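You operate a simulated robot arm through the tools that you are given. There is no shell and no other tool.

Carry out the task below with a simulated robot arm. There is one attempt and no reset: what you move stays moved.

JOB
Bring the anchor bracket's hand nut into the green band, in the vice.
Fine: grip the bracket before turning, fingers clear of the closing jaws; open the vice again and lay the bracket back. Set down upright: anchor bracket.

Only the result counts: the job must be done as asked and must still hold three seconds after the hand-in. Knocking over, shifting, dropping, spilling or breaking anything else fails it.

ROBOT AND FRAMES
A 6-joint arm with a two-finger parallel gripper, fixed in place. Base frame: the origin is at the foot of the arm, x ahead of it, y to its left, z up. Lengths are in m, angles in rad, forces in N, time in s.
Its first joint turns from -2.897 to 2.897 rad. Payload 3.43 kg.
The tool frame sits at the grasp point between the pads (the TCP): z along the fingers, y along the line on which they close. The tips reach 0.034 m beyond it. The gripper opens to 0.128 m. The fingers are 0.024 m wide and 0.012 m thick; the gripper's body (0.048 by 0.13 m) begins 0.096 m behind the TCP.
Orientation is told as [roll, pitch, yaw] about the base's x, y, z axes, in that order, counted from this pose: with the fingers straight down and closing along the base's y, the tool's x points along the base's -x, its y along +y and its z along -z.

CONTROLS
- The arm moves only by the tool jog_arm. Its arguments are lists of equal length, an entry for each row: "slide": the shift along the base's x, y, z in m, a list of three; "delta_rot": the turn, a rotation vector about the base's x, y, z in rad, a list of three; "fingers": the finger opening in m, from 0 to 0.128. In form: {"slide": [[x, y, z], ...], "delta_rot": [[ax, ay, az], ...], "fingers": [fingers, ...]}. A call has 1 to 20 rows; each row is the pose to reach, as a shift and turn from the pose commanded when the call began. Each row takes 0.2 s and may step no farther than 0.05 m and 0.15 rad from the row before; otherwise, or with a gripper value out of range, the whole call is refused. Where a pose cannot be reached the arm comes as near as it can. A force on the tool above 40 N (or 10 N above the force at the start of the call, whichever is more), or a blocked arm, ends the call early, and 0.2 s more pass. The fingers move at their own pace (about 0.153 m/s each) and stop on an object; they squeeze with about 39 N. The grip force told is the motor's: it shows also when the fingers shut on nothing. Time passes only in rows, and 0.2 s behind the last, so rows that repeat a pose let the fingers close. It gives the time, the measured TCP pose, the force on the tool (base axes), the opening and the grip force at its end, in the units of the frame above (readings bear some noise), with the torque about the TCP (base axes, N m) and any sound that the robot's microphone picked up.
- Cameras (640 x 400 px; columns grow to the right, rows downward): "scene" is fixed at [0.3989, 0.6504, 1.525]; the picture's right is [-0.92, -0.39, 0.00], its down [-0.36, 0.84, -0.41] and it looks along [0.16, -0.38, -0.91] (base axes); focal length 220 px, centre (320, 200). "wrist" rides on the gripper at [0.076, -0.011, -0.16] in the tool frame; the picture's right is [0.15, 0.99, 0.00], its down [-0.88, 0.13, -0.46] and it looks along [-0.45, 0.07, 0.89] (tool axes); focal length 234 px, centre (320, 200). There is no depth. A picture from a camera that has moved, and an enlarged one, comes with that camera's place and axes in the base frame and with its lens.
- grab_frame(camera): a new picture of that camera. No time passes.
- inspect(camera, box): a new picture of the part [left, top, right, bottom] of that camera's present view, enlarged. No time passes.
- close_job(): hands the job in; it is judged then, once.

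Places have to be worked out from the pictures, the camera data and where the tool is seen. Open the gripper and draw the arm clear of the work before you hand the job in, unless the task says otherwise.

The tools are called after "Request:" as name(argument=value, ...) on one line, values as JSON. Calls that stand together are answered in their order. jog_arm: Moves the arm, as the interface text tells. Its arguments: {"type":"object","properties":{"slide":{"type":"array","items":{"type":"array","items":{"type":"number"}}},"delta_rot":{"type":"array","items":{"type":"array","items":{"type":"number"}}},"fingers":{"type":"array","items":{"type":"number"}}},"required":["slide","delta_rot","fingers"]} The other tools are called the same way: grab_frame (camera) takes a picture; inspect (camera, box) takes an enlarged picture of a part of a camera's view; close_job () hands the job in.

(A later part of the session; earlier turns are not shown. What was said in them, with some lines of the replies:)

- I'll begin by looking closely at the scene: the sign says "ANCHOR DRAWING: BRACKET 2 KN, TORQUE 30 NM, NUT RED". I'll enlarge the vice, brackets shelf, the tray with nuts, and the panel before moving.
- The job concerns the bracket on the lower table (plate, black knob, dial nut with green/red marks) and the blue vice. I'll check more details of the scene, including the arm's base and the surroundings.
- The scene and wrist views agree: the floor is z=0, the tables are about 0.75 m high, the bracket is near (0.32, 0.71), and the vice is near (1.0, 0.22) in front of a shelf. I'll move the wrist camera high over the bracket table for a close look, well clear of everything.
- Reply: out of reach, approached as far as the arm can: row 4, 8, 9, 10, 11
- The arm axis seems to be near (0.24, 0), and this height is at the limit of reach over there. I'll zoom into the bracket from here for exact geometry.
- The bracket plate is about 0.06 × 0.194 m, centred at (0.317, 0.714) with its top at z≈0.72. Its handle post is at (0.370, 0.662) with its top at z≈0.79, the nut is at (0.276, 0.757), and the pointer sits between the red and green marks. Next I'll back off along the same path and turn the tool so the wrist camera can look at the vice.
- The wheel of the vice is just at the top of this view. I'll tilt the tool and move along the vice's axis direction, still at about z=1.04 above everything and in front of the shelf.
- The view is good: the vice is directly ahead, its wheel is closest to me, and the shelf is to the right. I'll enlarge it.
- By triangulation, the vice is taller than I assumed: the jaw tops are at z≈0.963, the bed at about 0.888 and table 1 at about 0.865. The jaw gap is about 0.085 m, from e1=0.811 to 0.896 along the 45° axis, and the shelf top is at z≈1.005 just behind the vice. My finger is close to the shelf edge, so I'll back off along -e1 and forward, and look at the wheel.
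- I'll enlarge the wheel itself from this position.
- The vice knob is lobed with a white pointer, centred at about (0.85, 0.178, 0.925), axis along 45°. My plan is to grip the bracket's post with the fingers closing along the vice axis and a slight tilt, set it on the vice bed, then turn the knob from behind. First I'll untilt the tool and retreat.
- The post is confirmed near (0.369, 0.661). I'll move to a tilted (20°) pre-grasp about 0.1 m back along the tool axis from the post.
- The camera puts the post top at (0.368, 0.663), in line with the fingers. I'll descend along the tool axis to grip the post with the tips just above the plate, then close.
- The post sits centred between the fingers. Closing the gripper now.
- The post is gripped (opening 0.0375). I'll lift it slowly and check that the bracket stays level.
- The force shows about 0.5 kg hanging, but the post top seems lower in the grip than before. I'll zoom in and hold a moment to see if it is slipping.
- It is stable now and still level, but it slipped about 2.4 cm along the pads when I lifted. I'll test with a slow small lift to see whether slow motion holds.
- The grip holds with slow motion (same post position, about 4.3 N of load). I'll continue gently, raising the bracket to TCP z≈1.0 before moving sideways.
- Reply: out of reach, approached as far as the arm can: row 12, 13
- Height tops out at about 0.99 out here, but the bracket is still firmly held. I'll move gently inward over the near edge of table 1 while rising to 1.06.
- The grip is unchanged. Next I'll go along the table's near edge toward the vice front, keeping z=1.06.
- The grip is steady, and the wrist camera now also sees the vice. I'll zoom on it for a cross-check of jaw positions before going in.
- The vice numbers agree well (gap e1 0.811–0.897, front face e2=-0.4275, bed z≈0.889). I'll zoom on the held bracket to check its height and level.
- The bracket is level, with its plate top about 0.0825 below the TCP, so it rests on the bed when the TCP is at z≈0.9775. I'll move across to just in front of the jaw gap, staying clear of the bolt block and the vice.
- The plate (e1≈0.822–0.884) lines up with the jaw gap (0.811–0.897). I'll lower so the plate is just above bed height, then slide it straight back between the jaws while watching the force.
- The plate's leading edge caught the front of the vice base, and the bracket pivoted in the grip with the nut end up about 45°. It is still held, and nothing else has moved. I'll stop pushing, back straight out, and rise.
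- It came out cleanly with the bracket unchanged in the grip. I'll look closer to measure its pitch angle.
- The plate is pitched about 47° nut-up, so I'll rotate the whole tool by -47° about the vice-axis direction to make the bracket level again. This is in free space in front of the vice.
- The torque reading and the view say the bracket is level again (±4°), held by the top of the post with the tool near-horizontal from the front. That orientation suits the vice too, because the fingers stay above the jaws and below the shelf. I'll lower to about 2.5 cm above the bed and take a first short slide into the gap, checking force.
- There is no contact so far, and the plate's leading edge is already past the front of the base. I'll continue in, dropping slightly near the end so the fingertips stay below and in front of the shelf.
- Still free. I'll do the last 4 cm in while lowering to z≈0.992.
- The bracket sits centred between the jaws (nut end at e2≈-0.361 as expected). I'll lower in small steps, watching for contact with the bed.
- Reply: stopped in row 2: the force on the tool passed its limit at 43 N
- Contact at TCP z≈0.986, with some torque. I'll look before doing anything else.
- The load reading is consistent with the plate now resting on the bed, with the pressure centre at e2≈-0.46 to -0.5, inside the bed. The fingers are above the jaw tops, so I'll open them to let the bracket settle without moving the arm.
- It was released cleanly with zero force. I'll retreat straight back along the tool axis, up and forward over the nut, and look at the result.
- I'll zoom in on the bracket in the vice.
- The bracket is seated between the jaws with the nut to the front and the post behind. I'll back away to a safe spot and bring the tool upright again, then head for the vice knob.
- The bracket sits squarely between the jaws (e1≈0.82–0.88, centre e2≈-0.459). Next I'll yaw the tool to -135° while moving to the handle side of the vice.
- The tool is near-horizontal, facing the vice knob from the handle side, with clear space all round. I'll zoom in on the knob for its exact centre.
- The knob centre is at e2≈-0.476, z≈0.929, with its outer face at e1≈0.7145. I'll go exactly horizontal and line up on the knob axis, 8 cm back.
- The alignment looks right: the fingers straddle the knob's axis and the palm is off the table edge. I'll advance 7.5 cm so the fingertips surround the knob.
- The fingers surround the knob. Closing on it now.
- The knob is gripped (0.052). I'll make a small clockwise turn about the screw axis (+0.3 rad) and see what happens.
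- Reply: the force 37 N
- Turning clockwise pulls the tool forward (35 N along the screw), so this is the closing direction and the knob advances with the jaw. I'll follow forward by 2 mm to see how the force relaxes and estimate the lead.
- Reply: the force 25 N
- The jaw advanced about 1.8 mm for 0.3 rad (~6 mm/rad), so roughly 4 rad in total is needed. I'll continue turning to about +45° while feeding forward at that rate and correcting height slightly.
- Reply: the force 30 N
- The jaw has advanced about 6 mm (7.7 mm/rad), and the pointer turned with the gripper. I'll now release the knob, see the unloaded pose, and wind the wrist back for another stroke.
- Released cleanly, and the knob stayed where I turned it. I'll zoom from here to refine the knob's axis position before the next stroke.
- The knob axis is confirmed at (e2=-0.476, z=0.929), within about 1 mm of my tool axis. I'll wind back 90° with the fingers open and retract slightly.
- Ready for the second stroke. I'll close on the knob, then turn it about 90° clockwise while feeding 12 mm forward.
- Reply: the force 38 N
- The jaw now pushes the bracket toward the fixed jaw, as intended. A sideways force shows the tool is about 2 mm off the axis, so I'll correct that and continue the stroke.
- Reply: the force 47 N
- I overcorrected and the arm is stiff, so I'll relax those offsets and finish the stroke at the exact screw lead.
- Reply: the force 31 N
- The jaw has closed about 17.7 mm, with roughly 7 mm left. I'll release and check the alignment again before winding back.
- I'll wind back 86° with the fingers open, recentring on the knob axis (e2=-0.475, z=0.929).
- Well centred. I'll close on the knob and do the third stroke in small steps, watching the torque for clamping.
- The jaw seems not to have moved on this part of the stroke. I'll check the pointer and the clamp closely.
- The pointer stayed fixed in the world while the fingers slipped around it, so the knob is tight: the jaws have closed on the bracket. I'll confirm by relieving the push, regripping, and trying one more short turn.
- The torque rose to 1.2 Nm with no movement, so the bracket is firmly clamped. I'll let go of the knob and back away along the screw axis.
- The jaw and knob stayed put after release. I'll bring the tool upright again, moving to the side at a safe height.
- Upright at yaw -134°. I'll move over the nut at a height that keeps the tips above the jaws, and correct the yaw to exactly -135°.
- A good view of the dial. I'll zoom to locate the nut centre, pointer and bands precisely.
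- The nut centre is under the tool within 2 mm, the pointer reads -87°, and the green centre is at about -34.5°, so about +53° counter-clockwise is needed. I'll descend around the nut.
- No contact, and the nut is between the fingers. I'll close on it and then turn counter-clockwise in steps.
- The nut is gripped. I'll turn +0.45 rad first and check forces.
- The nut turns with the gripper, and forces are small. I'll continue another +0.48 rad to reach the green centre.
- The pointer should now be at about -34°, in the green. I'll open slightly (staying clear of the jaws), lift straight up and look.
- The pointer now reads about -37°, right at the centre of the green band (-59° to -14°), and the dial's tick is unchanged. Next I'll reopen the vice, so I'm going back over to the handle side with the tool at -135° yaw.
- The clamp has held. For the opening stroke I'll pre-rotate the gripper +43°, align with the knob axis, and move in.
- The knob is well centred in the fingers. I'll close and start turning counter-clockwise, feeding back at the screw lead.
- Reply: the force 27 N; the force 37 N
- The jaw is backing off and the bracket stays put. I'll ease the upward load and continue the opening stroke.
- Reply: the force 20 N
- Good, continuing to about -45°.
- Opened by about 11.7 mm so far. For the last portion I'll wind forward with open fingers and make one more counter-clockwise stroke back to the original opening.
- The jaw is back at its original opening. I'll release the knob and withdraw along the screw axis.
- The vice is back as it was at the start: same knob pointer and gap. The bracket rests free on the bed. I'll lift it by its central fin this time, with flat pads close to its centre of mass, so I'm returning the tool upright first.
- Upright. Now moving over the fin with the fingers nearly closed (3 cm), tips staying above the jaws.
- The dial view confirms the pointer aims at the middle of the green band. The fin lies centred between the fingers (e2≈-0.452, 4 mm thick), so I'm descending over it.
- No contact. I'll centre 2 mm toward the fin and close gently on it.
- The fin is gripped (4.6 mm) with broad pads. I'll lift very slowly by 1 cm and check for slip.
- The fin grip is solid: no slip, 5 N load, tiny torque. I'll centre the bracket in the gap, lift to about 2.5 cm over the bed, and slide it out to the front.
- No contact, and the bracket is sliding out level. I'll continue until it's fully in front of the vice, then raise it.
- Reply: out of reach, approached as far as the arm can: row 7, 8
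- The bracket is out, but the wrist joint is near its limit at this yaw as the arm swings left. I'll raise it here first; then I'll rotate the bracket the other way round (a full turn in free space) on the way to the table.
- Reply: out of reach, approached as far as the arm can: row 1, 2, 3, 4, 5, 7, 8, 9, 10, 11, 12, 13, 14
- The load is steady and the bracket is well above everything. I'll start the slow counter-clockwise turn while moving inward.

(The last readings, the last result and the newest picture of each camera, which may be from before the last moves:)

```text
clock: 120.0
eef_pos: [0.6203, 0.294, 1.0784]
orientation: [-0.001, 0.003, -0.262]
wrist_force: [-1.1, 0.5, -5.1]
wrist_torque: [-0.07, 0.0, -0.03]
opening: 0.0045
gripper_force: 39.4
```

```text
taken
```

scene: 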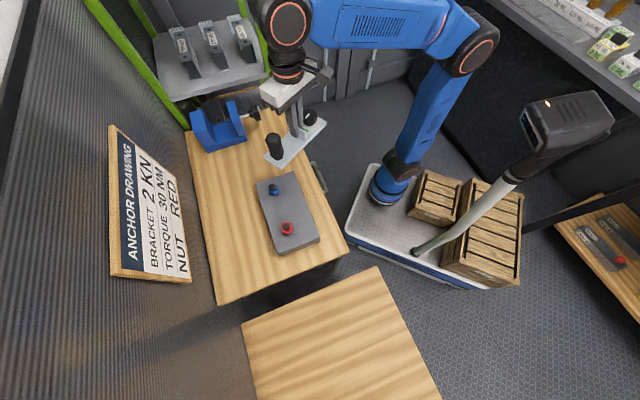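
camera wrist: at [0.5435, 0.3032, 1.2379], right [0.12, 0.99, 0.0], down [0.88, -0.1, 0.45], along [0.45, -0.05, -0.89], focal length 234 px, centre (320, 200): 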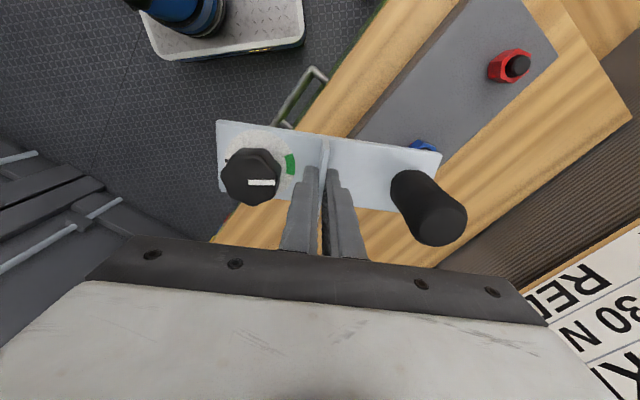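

The bracket is unchanged in the grip. I'll continue the turn while swinging toward table 2.

Request:
jog_arm(slide=[[-0.003, 0.003, 0], [-0.009, 0.009, -0.001], [-0.018, 0.018, -0.002], [-0.028, 0.029, -0.004], [-0.038, 0.04, -0.005], [-0.048, 0.05, -0.006], [-0.058, 0.06, -0.007], [-0.068, 0.071, -0.008], [-0.078, 0.081, -0.009], [-0.088, 0.091, -0.01], [-0.098, 0.102, -0.012], [-0.108, 0.112, -0.014], [-0.118, 0.122, -0.015], [-0.128, 0.133, -0.016], [-0.138, 0.144, -0.017], [-0.146, 0.152, -0.018], [-0.15, 0.156, -0.018]], delta_rot=[[0, 0, 0.04], [0, 0, 0.12], [0, 0, 0.24], [0, 0, 0.38], [0, 0, 0.52], [0, 0, 0.66], [0, 0, 0.8], [0, 0, 0.94], [0, 0, 1.08], [0, 0, 1.22], [0, 0, 1.36], [0, 0, 1.5], [0, 0, 1.64], [0, 0, 1.78], [0, 0, 1.92], [0, 0, 2.04], [0, 0, 2.09]], fingers=[0, 0, 0, 0, 0, 0, 0, 0, 0, 0, 0, 0, 0, 0, 0, 0, 0])

Request:
grab_frame(camera="wrist")

Request:
grab_frame(camera="scene")

```text
clock: 123.6
eef_pos: [0.4703, 0.4504, 1.0602]
orientation: [-0.002, -0.001, 1.828]
wrist_force: [-0.6, 0.0, -4.9]
wrist_torque: [0.05, -0.05, 0.01]
opening: 0.0044
gripper_force: 39.1
```

```text
taken
camera wrist: at [0.4992, 0.3799, 1.2198], right [-0.92, -0.39, 0.0], down [-0.35, 0.82, 0.45], along [-0.18, 0.42, -0.89], focal length 234 px, centre (320, 200)
```

wrist: 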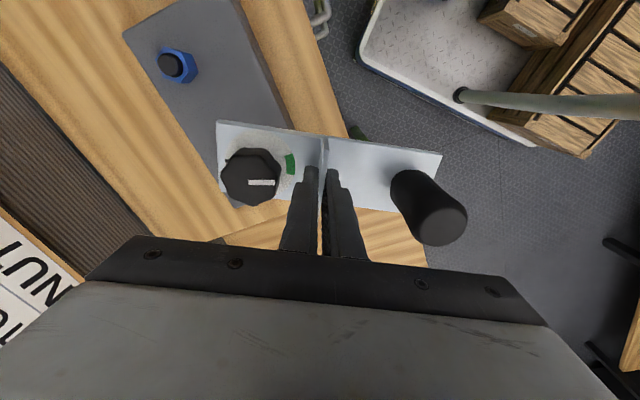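

```text
taken
```

scene: 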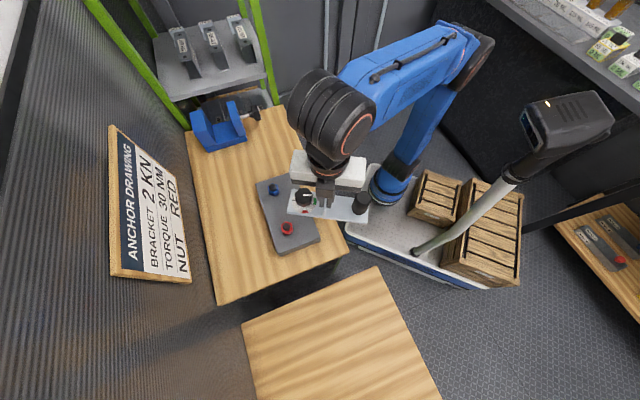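

On to the last third of the turn, moving over table 2.

Request:
jog_arm(slide=[[-0.003, 0.004, 0], [-0.009, 0.011, -0.001], [-0.017, 0.022, -0.002], [-0.026, 0.035, -0.004], [-0.035, 0.048, -0.006], [-0.045, 0.06, -0.009], [-0.054, 0.073, -0.012], [-0.063, 0.086, -0.015], [-0.072, 0.099, -0.018], [-0.081, 0.111, -0.021], [-0.091, 0.124, -0.024], [-0.1, 0.137, -0.027], [-0.11, 0.15, -0.03], [-0.12, 0.163, -0.033], [-0.129, 0.175, -0.036], [-0.136, 0.185, -0.039], [-0.14, 0.19, -0.04]], delta_rot=[[0, 0, 0.04], [0, 0, 0.12], [0, 0, 0.24], [0, 0, 0.38], [0, 0, 0.52], [0, 0, 0.66], [0, 0, 0.8], [0, 0, 0.94], [0, 0, 1.08], [0, 0, 1.22], [0, 0, 1.36], [0, 0, 1.5], [0, 0, 1.64], [0, 0, 1.78], [0, 0, 1.92], [0, 0, 2.05], [0, 0, 2.099]], fingers=[0, 0, 0, 0, 0, 0, 0, 0, 0, 0, 0, 0, 0, 0, 0, 0, 0])

Request:
grab_frame(camera="wrist")

Request:
grab_frame(camera="scene")

```text
clock: 127.2
eef_pos: [0.3298, 0.6389, 1.0193]
orientation: [-0.001, 0.0, -2.356]
wrist_force: [0.3, 0.5, -4.0]
wrist_torque: [0.04, 0.07, 0.01]
opening: 0.0047
gripper_force: 38.7
```

```text
taken
camera wrist: at [0.3757, 0.7012, 1.179], right [0.8, -0.6, 0.0], down [-0.53, -0.72, 0.46], along [-0.27, -0.36, -0.89], focal length 234 px, centre (320, 200)
```

wrist: 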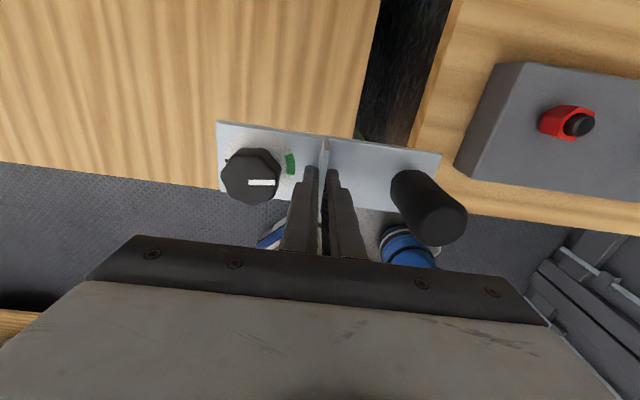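

```text
taken
```

scene: 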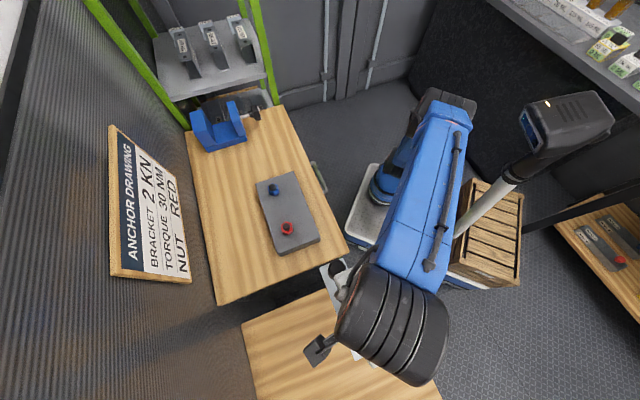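

The orientation is now exactly as at the start (yaw -135°). I'll move over the original spot and lower to about 5 cm above the table.

Request:
jog_arm(slide=[[-0.001, 0.005, -0.002], [-0.003, 0.015, -0.006], [-0.006, 0.03, -0.014], [-0.009, 0.046, -0.026], [-0.012, 0.062, -0.04], [-0.014, 0.073, -0.056], [-0.0152, 0.0788, -0.074], [-0.0152, 0.0788, -0.094], [-0.0152, 0.0788, -0.114], [-0.0152, 0.0788, -0.134], [-0.0152, 0.0788, -0.154], [-0.0152, 0.0788, -0.174], [-0.0152, 0.0788, -0.194], [-0.0152, 0.0788, -0.21], [-0.0152, 0.0788, -0.219]], delta_rot=[[0, 0, 0], [0, 0, 0], [0, 0, 0], [0, 0, 0], [0, 0, 0], [0, 0, 0], [0, 0, 0], [0, 0, 0], [0, 0, 0], [0, 0, 0], [0, 0, 0], [0, 0, 0], [0, 0, 0], [0, 0, 0], [0, 0, 0]], fingers=[0, 0, 0, 0, 0, 0, 0, 0, 0, 0, 0, 0, 0, 0, 0])

Request:
grab_frame(camera="wrist")

Request:
inspect(camera="scene", box=[270, 260, 410, 380])

```text
clock: 130.4
eef_pos: [0.315, 0.7181, 0.8011]
orientation: [-0.003, 0.001, -2.358]
wrist_force: [-0.5, 1.1, -3.8]
wrist_torque: [0.05, 0.06, -0.03]
opening: 0.0048
gripper_force: 39.2
```

```text
taken
camera wrist: at [0.3611, 0.7798, 0.9603], right [0.8, -0.6, 0.0], down [-0.53, -0.71, 0.45], along [-0.27, -0.36, -0.89], focal length 234 px, centre (320, 200)
```

wrist: 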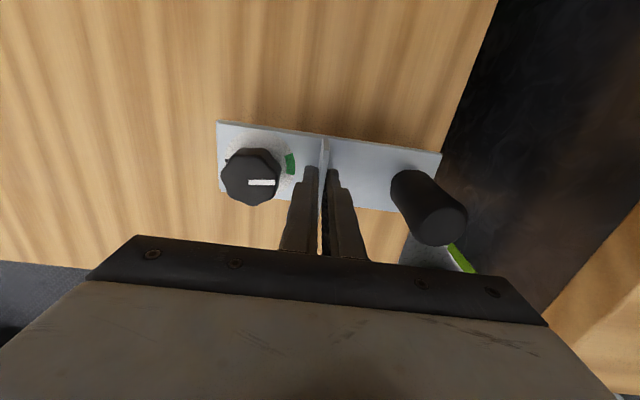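

```text
3.33 times, centred on (340, 320) of scene
camera zoom: at [0.3989, 0.6504, 1.525], right [-0.92, -0.39, 0.0], down [-0.36, 0.84, -0.41], along [0.16, -0.38, -0.91], focal length 734 px, centre (253, -200)
```

zoom: 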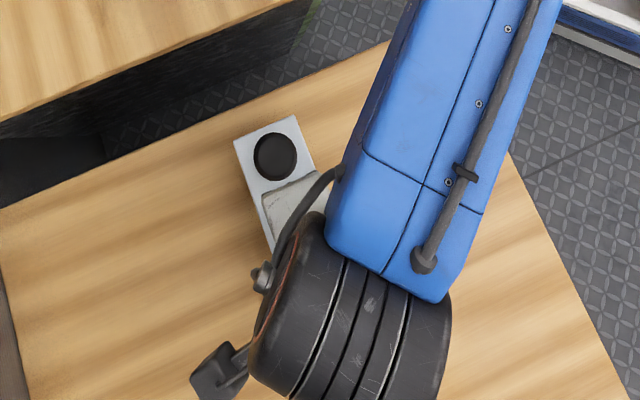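

The bracket hangs level above its original place. I'll lower toward the table, the last part in small steps, watching for contact.

Request:
jog_arm(slide=[[0, 0, -0.01], [0, 0, -0.02], [0, 0, -0.03], [0, 0, -0.038], [0, 0, -0.042]], delta_rot=[[0, 0, 0], [0, 0, 0], [0, 0, 0], [0, 0, 0], [0, 0, 0]], fingers=[0, 0, 0, 0, 0])

Request:
inspect(camera="scene", box=[310, 290, 370, 370])

```text
clock: 131.6
eef_pos: [0.3151, 0.7202, 0.7595]
orientation: [-0.001, -0.001, -2.357]
wrist_force: [-0.1, 0.0, -4.8]
wrist_torque: [0.03, 0.06, -0.03]
opening: 0.0047
gripper_force: 39.0
```

```text
5.00 times, centred on (340, 330) of scene
camera zoom: at [0.3989, 0.6504, 1.525], right [-0.92, -0.39, 0.0], down [-0.36, 0.84, -0.41], along [0.16, -0.38, -0.91], focal length 1100 px, centre (220, -450)
```

zoom: 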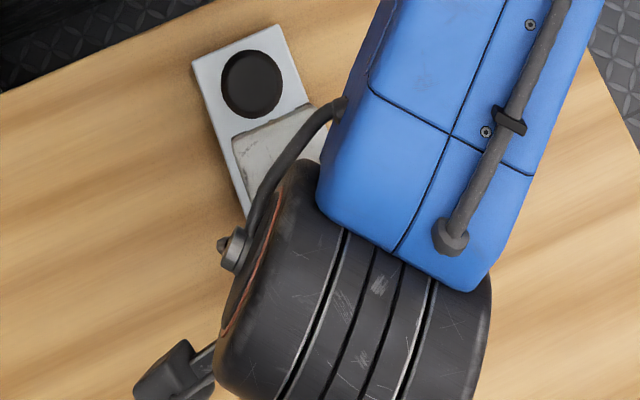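

It's within about 3 mm of the original position. I'll nudge it (-2, -1) mm and lower the last centimetre until contact.

Request:
jog_arm(slide=[[-0.001, -0.0005, -0.002], [-0.002, -0.001, -0.005], [-0.002, -0.001, -0.008]], delta_rot=[[0, 0, 0], [0, 0, 0], [0, 0, 0]], fingers=[0, 0, 0])

Request:
jog_arm(slide=[[0, 0, -0.001], [0, 0, -0.002]], delta_rot=[[0, 0, 0], [0, 0, 0]], fingers=[0, 0])

```text
clock: 132.4
eef_pos: [0.313, 0.7178, 0.7536]
orientation: [-0.004, 0.004, -2.358]
wrist_force: [0.1, -2.9, 17.4]
wrist_torque: [-0.83, 0.23, -0.02]
opening: 0.0043
gripper_force: 39.0
```

```text
clock: 133.0
eef_pos: [0.312, 0.7181, 0.7514]
orientation: [-0.001, 0.004, -2.359]
wrist_force: [1.0, -2.1, 33.1]
wrist_torque: [-0.9, -0.95, 0.0]
opening: 0.005
gripper_force: 39.1
```

Contact made: the plate is on the table. I'll relieve the pressing force and then open the fingers slightly.

Request:
jog_arm(slide=[[0, 0, 0.001], [0, 0, 0.002], [0, 0, 0.002]], delta_rot=[[0, 0, 0], [0, 0, 0], [0, 0, 0]], fingers=[0, 0, 0])

Request:
grab_frame(camera="wrist")

```text
clock: 133.8
eef_pos: [0.3128, 0.7169, 0.7516]
orientation: [-0.002, -0.002, -2.358]
wrist_force: [5.6, 3.8, 12.4]
wrist_torque: [0.54, -0.74, 0.03]
opening: 0.0049
gripper_force: 38.8
```

```text
taken
camera wrist: at [0.3584, 0.7788, 0.9099], right [0.8, -0.6, 0.0], down [-0.53, -0.71, 0.46], along [-0.27, -0.36, -0.89], focal length 234 px, centre (320, 200)
```

wrist: 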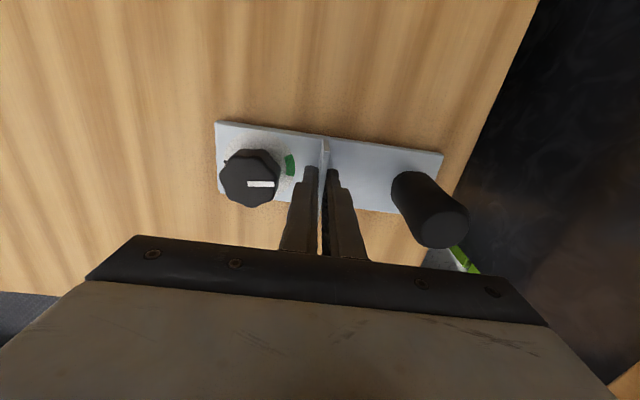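

The bracket rests level on the table. Opening the fingers to 3 cm.

Request:
jog_arm(slide=[[0, 0, 0.0005], [0, 0, 0.0005], [0, 0, 0.0005], [0, 0, 0.0005]], delta_rot=[[0, 0, 0], [0, 0, 0], [0, 0, 0], [0, 0, 0]], fingers=[0.01, 0.02, 0.028, 0.03])

Request:
inspect(camera="wrist", box=[200, 100, 480, 260])

```text
clock: 134.8
eef_pos: [0.3119, 0.7175, 0.7521]
orientation: [-0.002, 0.0, -2.358]
wrist_force: [-0.9, 0.6, 0.6]
wrist_torque: [0.02, 0.02, 0.0]
opening: 0.0301
gripper_force: 0.0
```

```text
2.29 times, centred on (340, 180) of wrist
camera zoom: at [0.3579, 0.7788, 0.911], right [0.8, -0.6, 0.0], down [-0.53, -0.71, 0.46], along [-0.27, -0.36, -0.89], focal length 535 px, centre (274, 246)
```

zoom: 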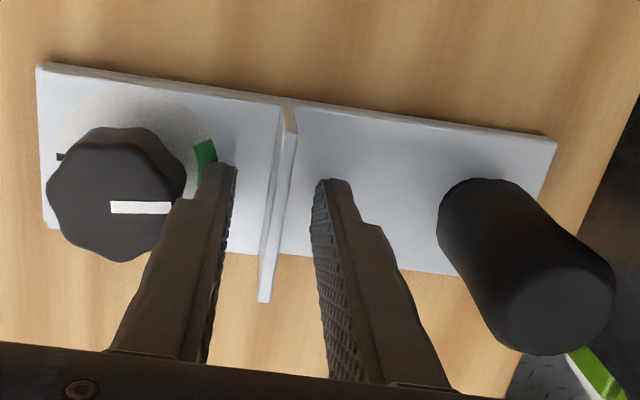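

Released with zero force. I'll lift straight up out of the way.

Request:
jog_arm(slide=[[0, 0, 0.008], [0, 0, 0.022], [0, 0, 0.042], [0, 0, 0.065], [0, 0, 0.09], [0, 0, 0.12], [0, 0, 0.15], [0, 0, 0.18]], delta_rot=[[0, 0, 0], [0, 0, 0], [0, 0, 0], [0, 0, 0], [0, 0, 0], [0, 0, 0], [0, 0, 0], [0, 0, 0]], fingers=[0.03, 0.03, 0.03, 0.03, 0.03, 0.05, 0.08, 0.08])

Request:
inspect(camera="wrist", box=[200, 80, 480, 260])

Request:
inspect(camera="scene", box=[310, 290, 370, 370])

```text
clock: 136.6
eef_pos: [0.3111, 0.7161, 0.9319]
orientation: [-0.001, 0.0, -2.358]
wrist_force: [0.2, 0.6, 0.0]
wrist_torque: [-0.04, -0.03, 0.0]
opening: 0.08
gripper_force: 0.1
```

```text
2.22 times, centred on (340, 170) of wrist
camera zoom: at [0.3572, 0.7776, 1.0904], right [0.8, -0.6, 0.0], down [-0.53, -0.71, 0.46], along [-0.27, -0.36, -0.89], focal length 520 px, centre (276, 267)
```

zoom: 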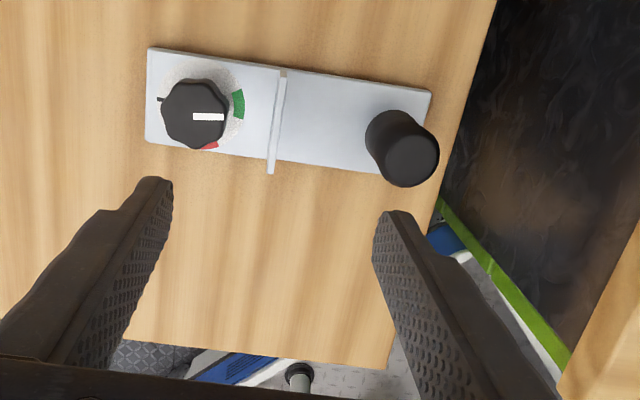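

```text
5.00 times, centred on (340, 330) of scene
camera zoom: at [0.3989, 0.6504, 1.525], right [-0.92, -0.39, 0.0], down [-0.36, 0.84, -0.41], along [0.16, -0.38, -0.91], focal length 1100 px, centre (220, -450)
```

zoom: 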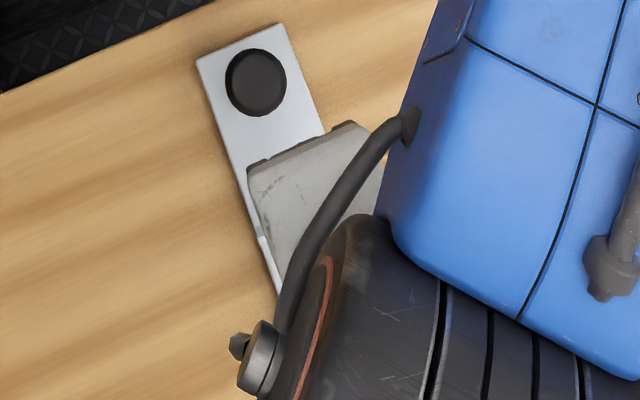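

The bracket is back at its original pixel position, upright, with the pointer at the middle of the green. I'll draw the arm away, up and back toward its start area, unwinding the wrist.

Request:
jog_arm(slide=[[0, -0.005, 0.025], [0.005, -0.02, 0.05], [0.012, -0.045, 0.07], [0.02, -0.075, 0.085], [0.032, -0.105, 0.1], [0.045, -0.135, 0.115], [0.058, -0.165, 0.13], [0.07, -0.195, 0.14], [0.085, -0.225, 0.15], [0.1, -0.255, 0.16], [0.115, -0.285, 0.17], [0.13, -0.315, 0.18], [0.145, -0.345, 0.19], [0.16, -0.375, 0.2], [0.18, -0.405, 0.21], [0.2, -0.435, 0.22], [0.22, -0.46, 0.23]], delta_rot=[[0, 0, -0.1], [0, 0, -0.24], [0, 0, -0.38], [0, 0, -0.52], [0, 0, -0.66], [0, 0, -0.8], [0, 0, -0.94], [0, 0, -1.08], [0, 0, -1.22], [0, 0, -1.36], [0, 0, -1.5], [0, 0, -1.64], [0, 0, -1.78], [0, 0, -1.92], [0, 0, -2.06], [0, 0, -2.2], [0, 0, -2.34]], fingers=[0.08, 0.1, 0.128, 0.128, 0.128, 0.128, 0.128, 0.128, 0.128, 0.128, 0.128, 0.128, 0.128, 0.128, 0.128, 0.128, 0.128])

Request:
grab_frame(camera="scene")

Request:
inspect(camera="scene", box=[310, 290, 370, 370])

Request:
inspect(camera="scene", box=[180, 80, 290, 150])

```text
clock: 140.2
eef_pos: [0.5327, 0.2575, 1.1613]
orientation: [0.001, 0.003, 1.583]
wrist_force: [0.2, 1.1, -0.9]
wrist_torque: [0.0, -0.01, -0.01]
opening: 0.1278
gripper_force: 0.1
```

```text
taken
```

scene: 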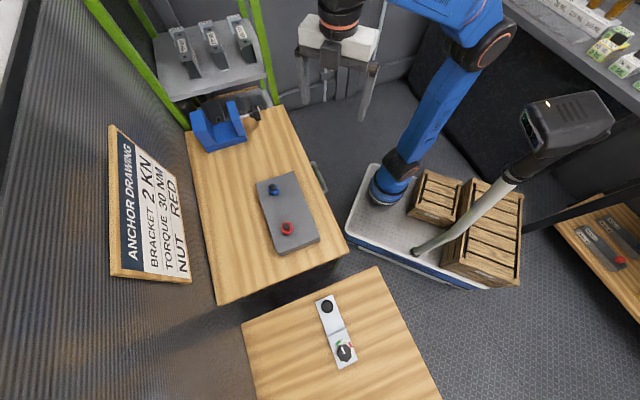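

```text
5.00 times, centred on (340, 330) of scene
camera zoom: at [0.3989, 0.6504, 1.525], right [-0.92, -0.39, 0.0], down [-0.36, 0.84, -0.41], along [0.16, -0.38, -0.91], focal length 1100 px, centre (220, -450)
```

zoom: 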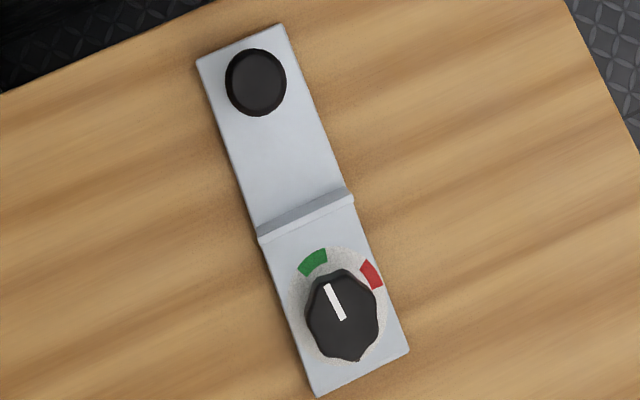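

```text
5.71 times, centred on (235, 115) of scene
camera zoom: at [0.3989, 0.6504, 1.525], right [-0.92, -0.39, 0.0], down [-0.36, 0.84, -0.41], along [0.16, -0.38, -0.91], focal length 1258 px, centre (806, 686)
```

zoom: 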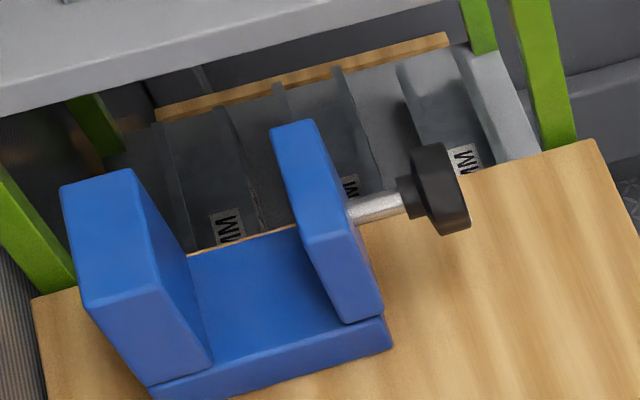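

Everything looks as it was at the start, apart from the pointer now aiming at the green band. I'll zoom in once more on the dial to confirm.

Request:
inspect(camera="scene", box=[328, 330, 362, 366])

Request:
inspect(camera="scene", box=[140, 0, 300, 100])

```text
11.11 times, centred on (345, 348) of scene
camera zoom: at [0.3989, 0.6504, 1.525], right [-0.92, -0.39, 0.0], down [-0.36, 0.84, -0.41], along [0.16, -0.38, -0.91], focal length 2446 px, centre (42, -1444)
```

zoom: 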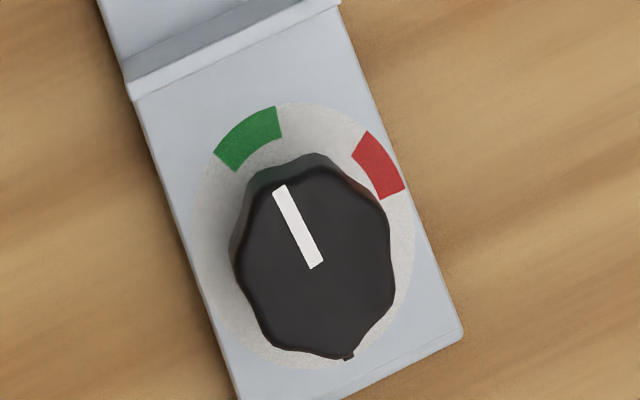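

```text
4.00 times, centred on (220, 50) of scene
camera zoom: at [0.3989, 0.6504, 1.525], right [-0.92, -0.39, 0.0], down [-0.36, 0.84, -0.41], along [0.16, -0.38, -0.91], focal length 880 px, centre (720, 800)
```

zoom: 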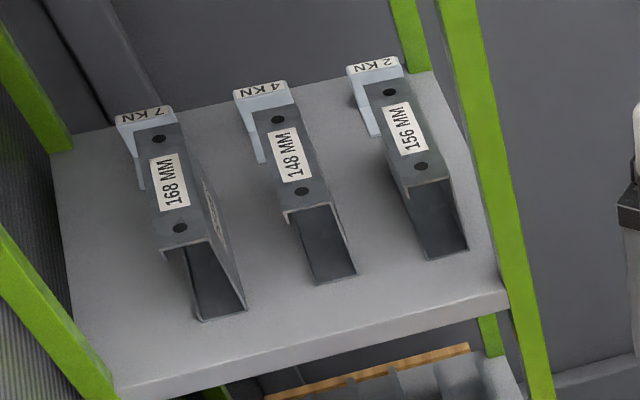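

The pointer lies inside the green band, about 5° from its centre. The bracket is upright at its original place, the vice is open as before, and the shelf items and bolts are untouched. The gripper is open and clear, so I'm handing in the job.

Request:
close_job()

```text
The job is handed in.
```

The anchor bracket's hand nut is in the green band, about 5° off the band's centre, and the job is handed in. I set the nut with the bracket clamped in the vice.

- **Clamping:** I turned the vice knob until it would not move at 1.2 Nm. Only then did I turn the nut, about 53° counter-clockwise, and my fingers were clear of the jaws throughout the closing.
- **Vice:** I opened it again to its original gap, and the knob pointer is back where it started.
- **Bracket:** It lies upright at its original place on the table, matching its starting position in the scene camera to within a few millimetres.
- **Surroundings:** I saw nothing else moved or knocked over. The gripper is open and the arm is drawn clear.

On the way in, the plate's leading edge caught the front of the vice base and pivoted in my grip. I backed out, levelled it and set it in the vice cleanly. In the later views the bracket and vice looked undamaged.
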